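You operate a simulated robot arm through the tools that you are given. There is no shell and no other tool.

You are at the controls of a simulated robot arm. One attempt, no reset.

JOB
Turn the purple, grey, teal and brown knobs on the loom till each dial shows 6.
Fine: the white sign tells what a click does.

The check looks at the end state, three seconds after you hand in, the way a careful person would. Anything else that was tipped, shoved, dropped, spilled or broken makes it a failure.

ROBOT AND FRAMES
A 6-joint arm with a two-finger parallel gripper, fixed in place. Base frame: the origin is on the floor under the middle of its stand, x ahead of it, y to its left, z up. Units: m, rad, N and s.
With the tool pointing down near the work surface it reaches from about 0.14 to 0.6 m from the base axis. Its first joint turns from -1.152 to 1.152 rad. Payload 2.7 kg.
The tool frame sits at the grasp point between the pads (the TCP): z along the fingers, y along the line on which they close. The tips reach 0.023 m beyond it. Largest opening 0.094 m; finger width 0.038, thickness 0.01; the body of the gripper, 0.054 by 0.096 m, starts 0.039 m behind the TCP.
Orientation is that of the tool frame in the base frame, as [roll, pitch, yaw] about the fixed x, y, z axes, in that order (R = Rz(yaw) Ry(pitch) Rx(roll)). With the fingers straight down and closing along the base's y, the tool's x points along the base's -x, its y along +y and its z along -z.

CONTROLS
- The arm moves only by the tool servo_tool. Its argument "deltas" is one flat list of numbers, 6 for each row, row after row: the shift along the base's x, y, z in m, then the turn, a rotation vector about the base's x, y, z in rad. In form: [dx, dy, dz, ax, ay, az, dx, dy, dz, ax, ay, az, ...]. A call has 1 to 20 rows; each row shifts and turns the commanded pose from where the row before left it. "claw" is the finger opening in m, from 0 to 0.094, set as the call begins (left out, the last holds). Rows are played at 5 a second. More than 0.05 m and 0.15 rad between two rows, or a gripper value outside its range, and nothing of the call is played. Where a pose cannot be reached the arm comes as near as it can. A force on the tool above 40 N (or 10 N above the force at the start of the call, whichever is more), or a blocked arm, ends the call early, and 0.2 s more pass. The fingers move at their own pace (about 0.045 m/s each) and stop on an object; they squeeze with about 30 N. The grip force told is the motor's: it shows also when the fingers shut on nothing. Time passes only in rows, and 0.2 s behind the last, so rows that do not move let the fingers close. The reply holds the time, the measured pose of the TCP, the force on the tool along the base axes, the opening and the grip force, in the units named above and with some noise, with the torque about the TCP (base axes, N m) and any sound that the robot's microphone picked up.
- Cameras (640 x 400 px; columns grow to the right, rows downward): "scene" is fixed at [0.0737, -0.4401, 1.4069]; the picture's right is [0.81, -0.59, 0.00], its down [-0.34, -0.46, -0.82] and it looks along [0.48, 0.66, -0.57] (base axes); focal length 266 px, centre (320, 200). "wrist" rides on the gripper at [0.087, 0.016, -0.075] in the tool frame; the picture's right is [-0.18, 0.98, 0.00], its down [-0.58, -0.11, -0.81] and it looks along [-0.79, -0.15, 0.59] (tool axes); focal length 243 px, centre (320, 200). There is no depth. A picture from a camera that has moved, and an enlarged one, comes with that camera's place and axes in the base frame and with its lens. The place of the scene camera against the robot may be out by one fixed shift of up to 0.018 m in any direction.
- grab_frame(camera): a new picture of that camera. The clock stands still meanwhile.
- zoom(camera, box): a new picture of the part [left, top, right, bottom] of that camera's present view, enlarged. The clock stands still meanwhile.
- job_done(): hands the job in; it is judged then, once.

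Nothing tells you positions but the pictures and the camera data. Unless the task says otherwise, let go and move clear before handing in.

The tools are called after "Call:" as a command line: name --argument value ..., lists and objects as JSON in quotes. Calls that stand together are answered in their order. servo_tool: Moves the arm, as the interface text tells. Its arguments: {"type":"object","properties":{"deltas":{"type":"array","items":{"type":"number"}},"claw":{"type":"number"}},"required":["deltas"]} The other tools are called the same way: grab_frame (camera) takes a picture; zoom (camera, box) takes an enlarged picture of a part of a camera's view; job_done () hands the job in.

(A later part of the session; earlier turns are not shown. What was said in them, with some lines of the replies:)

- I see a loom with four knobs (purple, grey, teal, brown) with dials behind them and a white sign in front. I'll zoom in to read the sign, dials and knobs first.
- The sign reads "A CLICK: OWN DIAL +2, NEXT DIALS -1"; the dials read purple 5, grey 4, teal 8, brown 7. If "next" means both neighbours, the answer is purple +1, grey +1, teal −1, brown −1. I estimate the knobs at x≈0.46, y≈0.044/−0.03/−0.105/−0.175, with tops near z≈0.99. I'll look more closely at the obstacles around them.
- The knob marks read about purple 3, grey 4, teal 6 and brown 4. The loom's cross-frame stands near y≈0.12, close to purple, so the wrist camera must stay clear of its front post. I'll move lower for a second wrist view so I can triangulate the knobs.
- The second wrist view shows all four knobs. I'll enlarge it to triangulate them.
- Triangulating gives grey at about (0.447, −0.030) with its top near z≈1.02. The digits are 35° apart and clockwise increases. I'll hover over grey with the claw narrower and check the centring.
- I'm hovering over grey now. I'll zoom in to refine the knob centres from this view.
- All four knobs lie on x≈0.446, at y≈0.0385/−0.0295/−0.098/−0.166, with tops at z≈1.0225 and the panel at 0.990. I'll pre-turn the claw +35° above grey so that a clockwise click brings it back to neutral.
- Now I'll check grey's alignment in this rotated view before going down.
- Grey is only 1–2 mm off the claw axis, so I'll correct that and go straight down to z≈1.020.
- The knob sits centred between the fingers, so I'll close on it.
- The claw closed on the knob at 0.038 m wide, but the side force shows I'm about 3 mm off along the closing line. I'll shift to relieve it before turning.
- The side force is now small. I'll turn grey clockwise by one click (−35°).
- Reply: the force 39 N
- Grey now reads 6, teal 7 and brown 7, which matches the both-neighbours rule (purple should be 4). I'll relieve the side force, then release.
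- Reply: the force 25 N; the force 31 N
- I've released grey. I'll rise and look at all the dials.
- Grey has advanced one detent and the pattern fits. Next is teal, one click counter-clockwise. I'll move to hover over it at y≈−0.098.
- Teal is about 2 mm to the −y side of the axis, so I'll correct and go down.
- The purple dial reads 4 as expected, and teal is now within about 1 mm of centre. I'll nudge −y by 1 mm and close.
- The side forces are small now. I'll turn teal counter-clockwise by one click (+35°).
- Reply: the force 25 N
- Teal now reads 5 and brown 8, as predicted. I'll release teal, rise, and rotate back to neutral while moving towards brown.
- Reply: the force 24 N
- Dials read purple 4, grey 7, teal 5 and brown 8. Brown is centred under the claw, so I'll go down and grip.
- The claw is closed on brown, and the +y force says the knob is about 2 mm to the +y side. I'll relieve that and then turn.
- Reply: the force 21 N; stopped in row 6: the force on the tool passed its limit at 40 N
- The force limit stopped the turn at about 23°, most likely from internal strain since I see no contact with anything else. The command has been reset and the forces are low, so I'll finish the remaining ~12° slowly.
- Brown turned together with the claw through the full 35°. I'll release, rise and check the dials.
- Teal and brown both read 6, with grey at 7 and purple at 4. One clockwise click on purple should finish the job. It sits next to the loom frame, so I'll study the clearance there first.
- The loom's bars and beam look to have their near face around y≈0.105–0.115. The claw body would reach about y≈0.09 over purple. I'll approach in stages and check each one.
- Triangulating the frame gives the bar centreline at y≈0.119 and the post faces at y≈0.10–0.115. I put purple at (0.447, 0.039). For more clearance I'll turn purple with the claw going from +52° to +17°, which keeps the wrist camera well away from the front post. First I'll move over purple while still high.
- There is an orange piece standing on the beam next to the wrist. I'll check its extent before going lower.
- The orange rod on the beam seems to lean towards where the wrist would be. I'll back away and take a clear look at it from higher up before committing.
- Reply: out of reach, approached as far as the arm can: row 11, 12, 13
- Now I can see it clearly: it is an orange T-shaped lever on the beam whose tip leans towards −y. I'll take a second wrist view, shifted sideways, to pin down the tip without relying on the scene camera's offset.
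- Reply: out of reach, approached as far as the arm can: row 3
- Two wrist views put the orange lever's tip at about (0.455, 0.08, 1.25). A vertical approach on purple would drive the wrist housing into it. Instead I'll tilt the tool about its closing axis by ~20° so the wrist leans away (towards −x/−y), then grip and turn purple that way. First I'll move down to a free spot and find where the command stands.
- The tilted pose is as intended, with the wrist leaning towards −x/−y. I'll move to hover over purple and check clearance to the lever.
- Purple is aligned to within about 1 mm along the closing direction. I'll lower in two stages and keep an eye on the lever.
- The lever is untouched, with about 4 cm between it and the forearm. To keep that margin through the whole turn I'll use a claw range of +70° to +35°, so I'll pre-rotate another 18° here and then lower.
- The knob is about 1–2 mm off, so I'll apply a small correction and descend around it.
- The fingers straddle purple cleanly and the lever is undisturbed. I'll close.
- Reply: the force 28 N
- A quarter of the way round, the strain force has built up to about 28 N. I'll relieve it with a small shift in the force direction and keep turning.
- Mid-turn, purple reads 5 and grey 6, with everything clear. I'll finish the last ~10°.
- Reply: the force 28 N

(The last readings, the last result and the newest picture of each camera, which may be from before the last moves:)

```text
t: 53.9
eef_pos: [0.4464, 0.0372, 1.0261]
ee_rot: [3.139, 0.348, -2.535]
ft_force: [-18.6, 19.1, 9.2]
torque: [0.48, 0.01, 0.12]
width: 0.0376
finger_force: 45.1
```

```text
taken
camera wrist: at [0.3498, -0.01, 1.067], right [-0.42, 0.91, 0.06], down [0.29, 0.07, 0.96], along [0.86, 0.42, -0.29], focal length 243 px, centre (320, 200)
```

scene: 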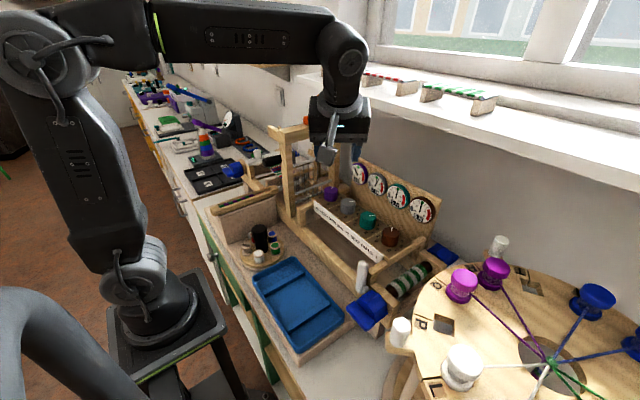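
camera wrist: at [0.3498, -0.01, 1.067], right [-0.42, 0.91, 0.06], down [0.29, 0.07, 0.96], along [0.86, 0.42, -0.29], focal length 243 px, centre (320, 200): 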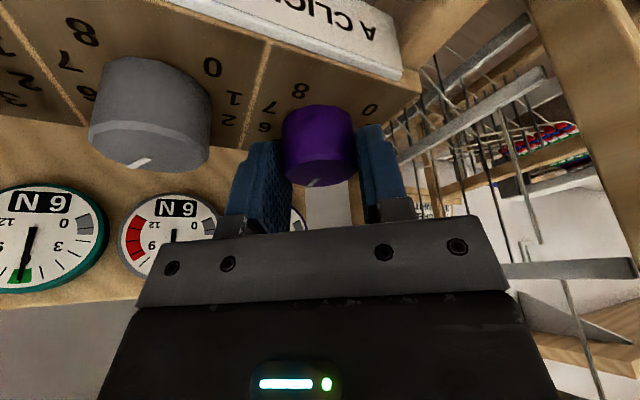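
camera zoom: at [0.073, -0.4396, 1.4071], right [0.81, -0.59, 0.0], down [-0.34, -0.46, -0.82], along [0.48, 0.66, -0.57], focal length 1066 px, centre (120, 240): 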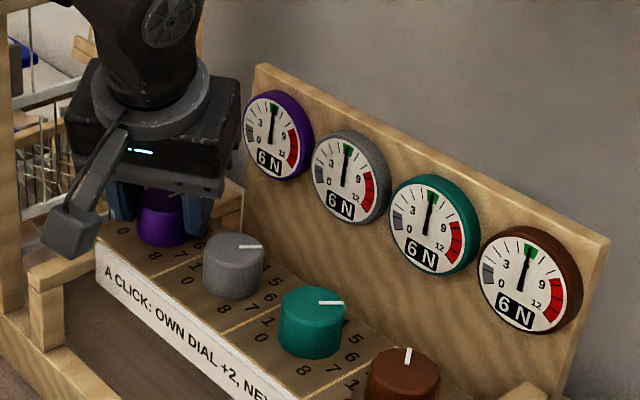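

All four dials read 6. I'll relieve the strain, open the claw, lift just clear of the knob, then retreat away from the lever.

Call:
servo_tool --deltas '[-0.0008, 0.001, 0.0004, 0, 0, 0, -0.0007, 0.0009, 0.0003, 0, 0, 0, 0, 0, 0, 0, 0, 0]'

Call:
servo_tool --deltas '[0, 0, 0, 0, 0, 0, 0, 0, 0, 0, 0, 0, 0, 0, 0, 0, 0, 0]' --claw 0.055

Call:
zoom --camera "scene" --box '[270, 80, 430, 180]'

Call:
zoom --camera "scene" --box '[290, 140, 450, 240]'

```text
t: 54.7
eef_pos: [0.4458, 0.0385, 1.0253]
ee_rot: [-3.139, 0.349, -2.535]
ft_force: [4.1, 0.1, -10.5]
torque: [0.37, 0.27, 0.0]
width: 0.0376
finger_force: 44.6
```

```text
t: 55.5
eef_pos: [0.4465, 0.0386, 1.0266]
ee_rot: [-3.14, 0.349, -2.535]
ft_force: [0.1, 0.2, 0.3]
torque: [0.02, 0.01, 0.0]
width: 0.0553
finger_force: 0.0
```

```text
4.00 times, centred on (350, 130) of scene
camera zoom: at [0.0737, -0.4401, 1.4069], right [0.81, -0.59, 0.0], down [-0.34, -0.46, -0.82], along [0.48, 0.66, -0.57], focal length 1066 px, centre (200, 480)
```

zoom: 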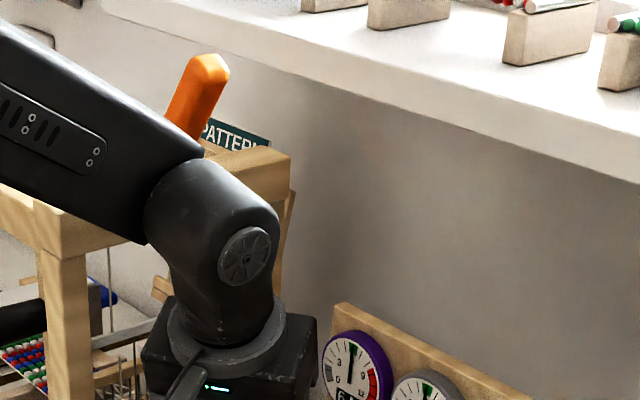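

```text
4.00 times, centred on (370, 190) of scene
camera zoom: at [0.0737, -0.4401, 1.4069], right [0.81, -0.59, 0.0], down [-0.34, -0.46, -0.82], along [0.48, 0.66, -0.57], focal length 1066 px, centre (120, 240)
```

zoom: 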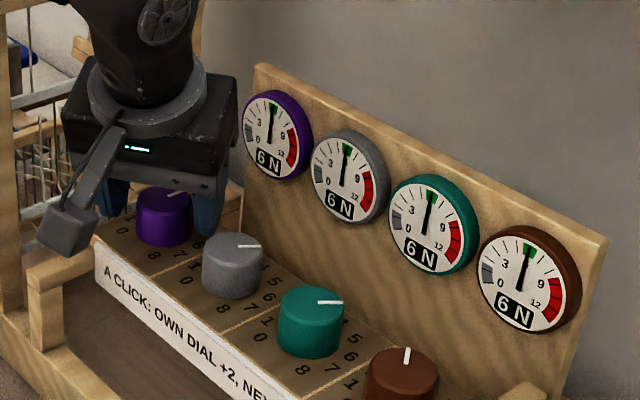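

Call:
servo_tool --deltas '[-0.003, -0.002, 0.01, 0, 0, 0, -0.004, -0.0028, 0.014, 0, 0, 0, -0.004, -0.0028, 0.014, 0, 0, 0, -0.003, -0.002, 0.01, 0, 0, 0, -0.01, -0.02, 0.005, 0, 0, 0, -0.01, -0.02, 0.01, 0, 0, 0, -0.01, -0.02, 0.015, 0, 0, 0, -0.01, -0.02, 0.02, 0, 0, 0, -0.01, -0.02, 0.02, 0, 0, 0, 0, 0, 0.02, 0, 0, 0, 0, 0, 0, 0, 0, 0]'

Call:
grab_frame --camera "wrist"

Call:
grab_frame --camera "scene"

Call:
zoom --camera "scene" --box '[300, 150, 460, 250]'

```text
t: 57.9
eef_pos: [0.3823, -0.0739, 1.166]
ee_rot: [3.141, 0.35, -2.535]
ft_force: [-0.3, -0.6, 0.1]
torque: [0.01, -0.01, 0.0]
width: 0.0549
finger_force: 0.0
```

```text
taken
camera wrist: at [0.2861, -0.1198, 1.2054], right [-0.42, 0.91, 0.06], down [0.28, 0.07, 0.96], along [0.86, 0.42, -0.28], focal length 243 px, centre (320, 200)
```

wrist: 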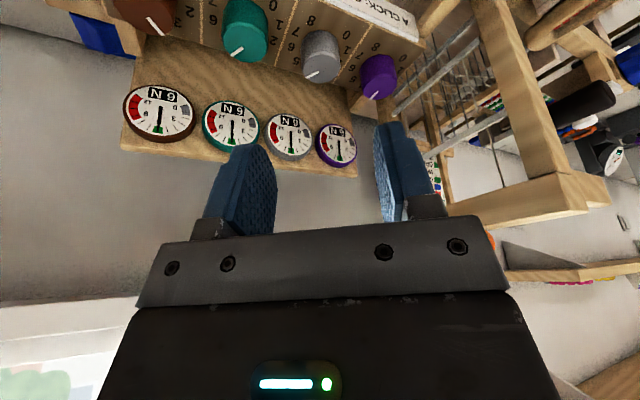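

```text
taken
```

scene: 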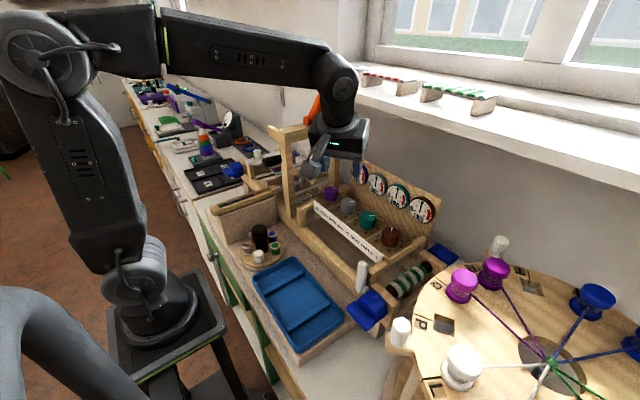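

```text
4.00 times, centred on (380, 200) of scene
camera zoom: at [0.0737, -0.4401, 1.4069], right [0.81, -0.59, 0.0], down [-0.34, -0.46, -0.82], along [0.48, 0.66, -0.57], focal length 1066 px, centre (80, 200)
```

zoom: 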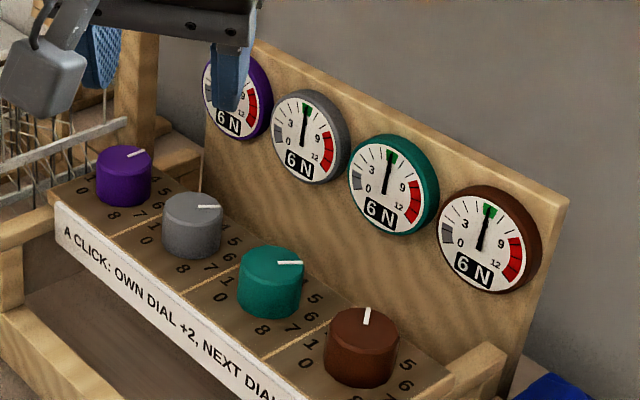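

All dials read 6 after release. I'll pull back a bit more and make a final check of the surroundings.

Call:
servo_tool --deltas '[-0.01, -0.01, 0.02, 0, 0, 0, -0.01, -0.01, 0.02, 0, 0, 0, -0.01, -0.01, 0.02, 0, 0, 0, -0.01, -0.01, 0.02, 0, 0, 0, 0, 0, 0, 0, 0, 0, 0, 0, 0, 0, 0, 0]'

Call:
zoom --camera "scene" --box '[300, 150, 460, 250]'

Call:
zoom --camera "scene" --box '[240, 80, 400, 180]'

Call:
grab_frame --camera "scene"

Call:
zoom --camera "wrist" --box '[100, 60, 420, 220]'

```text
t: 59.3
eef_pos: [0.3408, -0.1109, 1.2465]
ee_rot: [-3.139, 0.348, -2.534]
ft_force: [-0.3, 0.0, 0.3]
torque: [0.02, 0.0, 0.02]
width: 0.0549
finger_force: 0.0
```

```text
4.00 times, centred on (380, 200) of scene
camera zoom: at [0.0737, -0.4401, 1.4069], right [0.81, -0.59, 0.0], down [-0.34, -0.46, -0.82], along [0.48, 0.66, -0.57], focal length 1066 px, centre (80, 200)
```

zoom: 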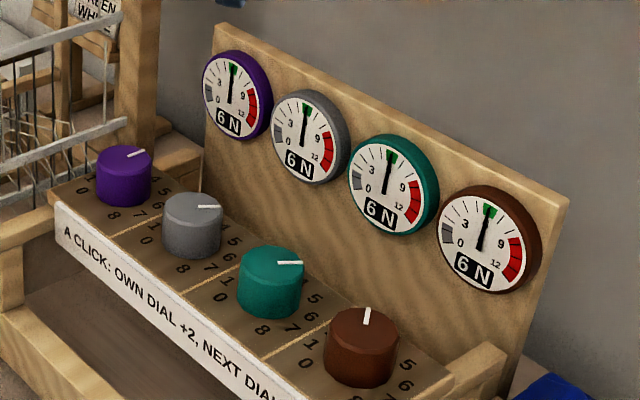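

```text
4.00 times, centred on (320, 130) of scene
camera zoom: at [0.0737, -0.4401, 1.4069], right [0.81, -0.59, 0.0], down [-0.34, -0.46, -0.82], along [0.48, 0.66, -0.57], focal length 1066 px, centre (320, 480)
```

zoom: 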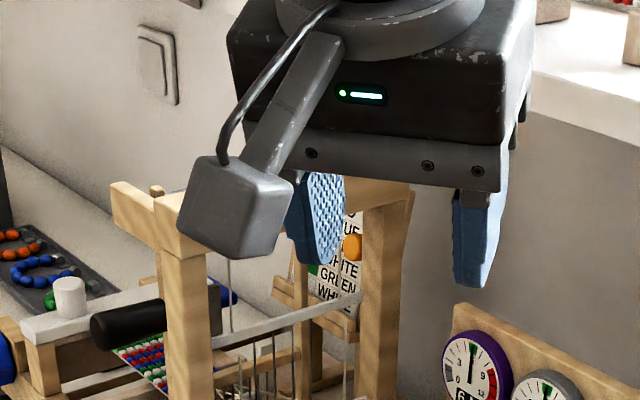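

```text
taken
```

scene: 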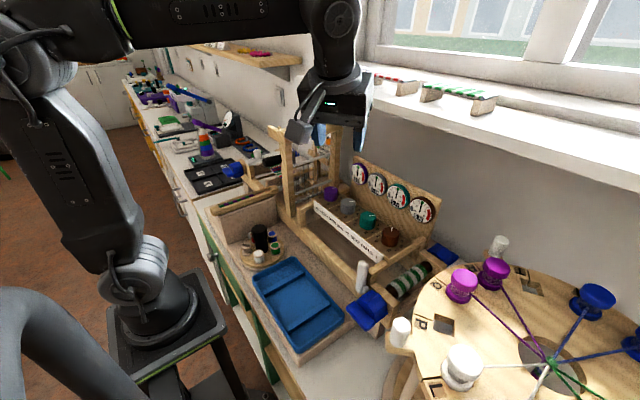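

```text
2.00 times, centred on (260, 140) of wrist
camera zoom: at [0.2443, -0.1591, 1.2859], right [-0.42, 0.91, 0.06], down [0.28, 0.07, 0.96], along [0.86, 0.42, -0.28], focal length 485 px, centre (440, 320)
```

zoom: 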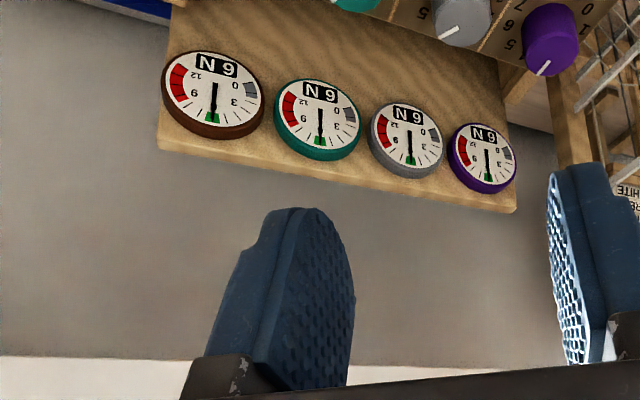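

All four dials show 6, the claw is open and well clear, and the loom, lever and surroundings look undisturbed. I'm handing in the job.

Call:
job_done

```text
The job is handed in.
```

All four dials (purple, grey, teal and brown) read 6 when I handed the job in. I don't have the verdict back.

- **Clicks used:** The sign says a click adds 2 to its own dial and takes 1 from the next ones, and the dials confirmed that means both neighbours. I turned purple and grey one click up, and teal and brown one click down.
- **Force stop:** The brown turn was cut off partway when the force on the tool passed its 40 N limit. I saw no contact with anything else. I finished that turn slowly, and the knob moved its full click.
- **Orange lever:** A lever on the loom beam leans over the purple knob, and my first vertical approach there came close to it. I backed off and turned purple with the wrist tilted away. I saw no change in the lever's position.

I let go of the last knob and moved the arm clear before handing in. In the final pictures nothing else looked moved.
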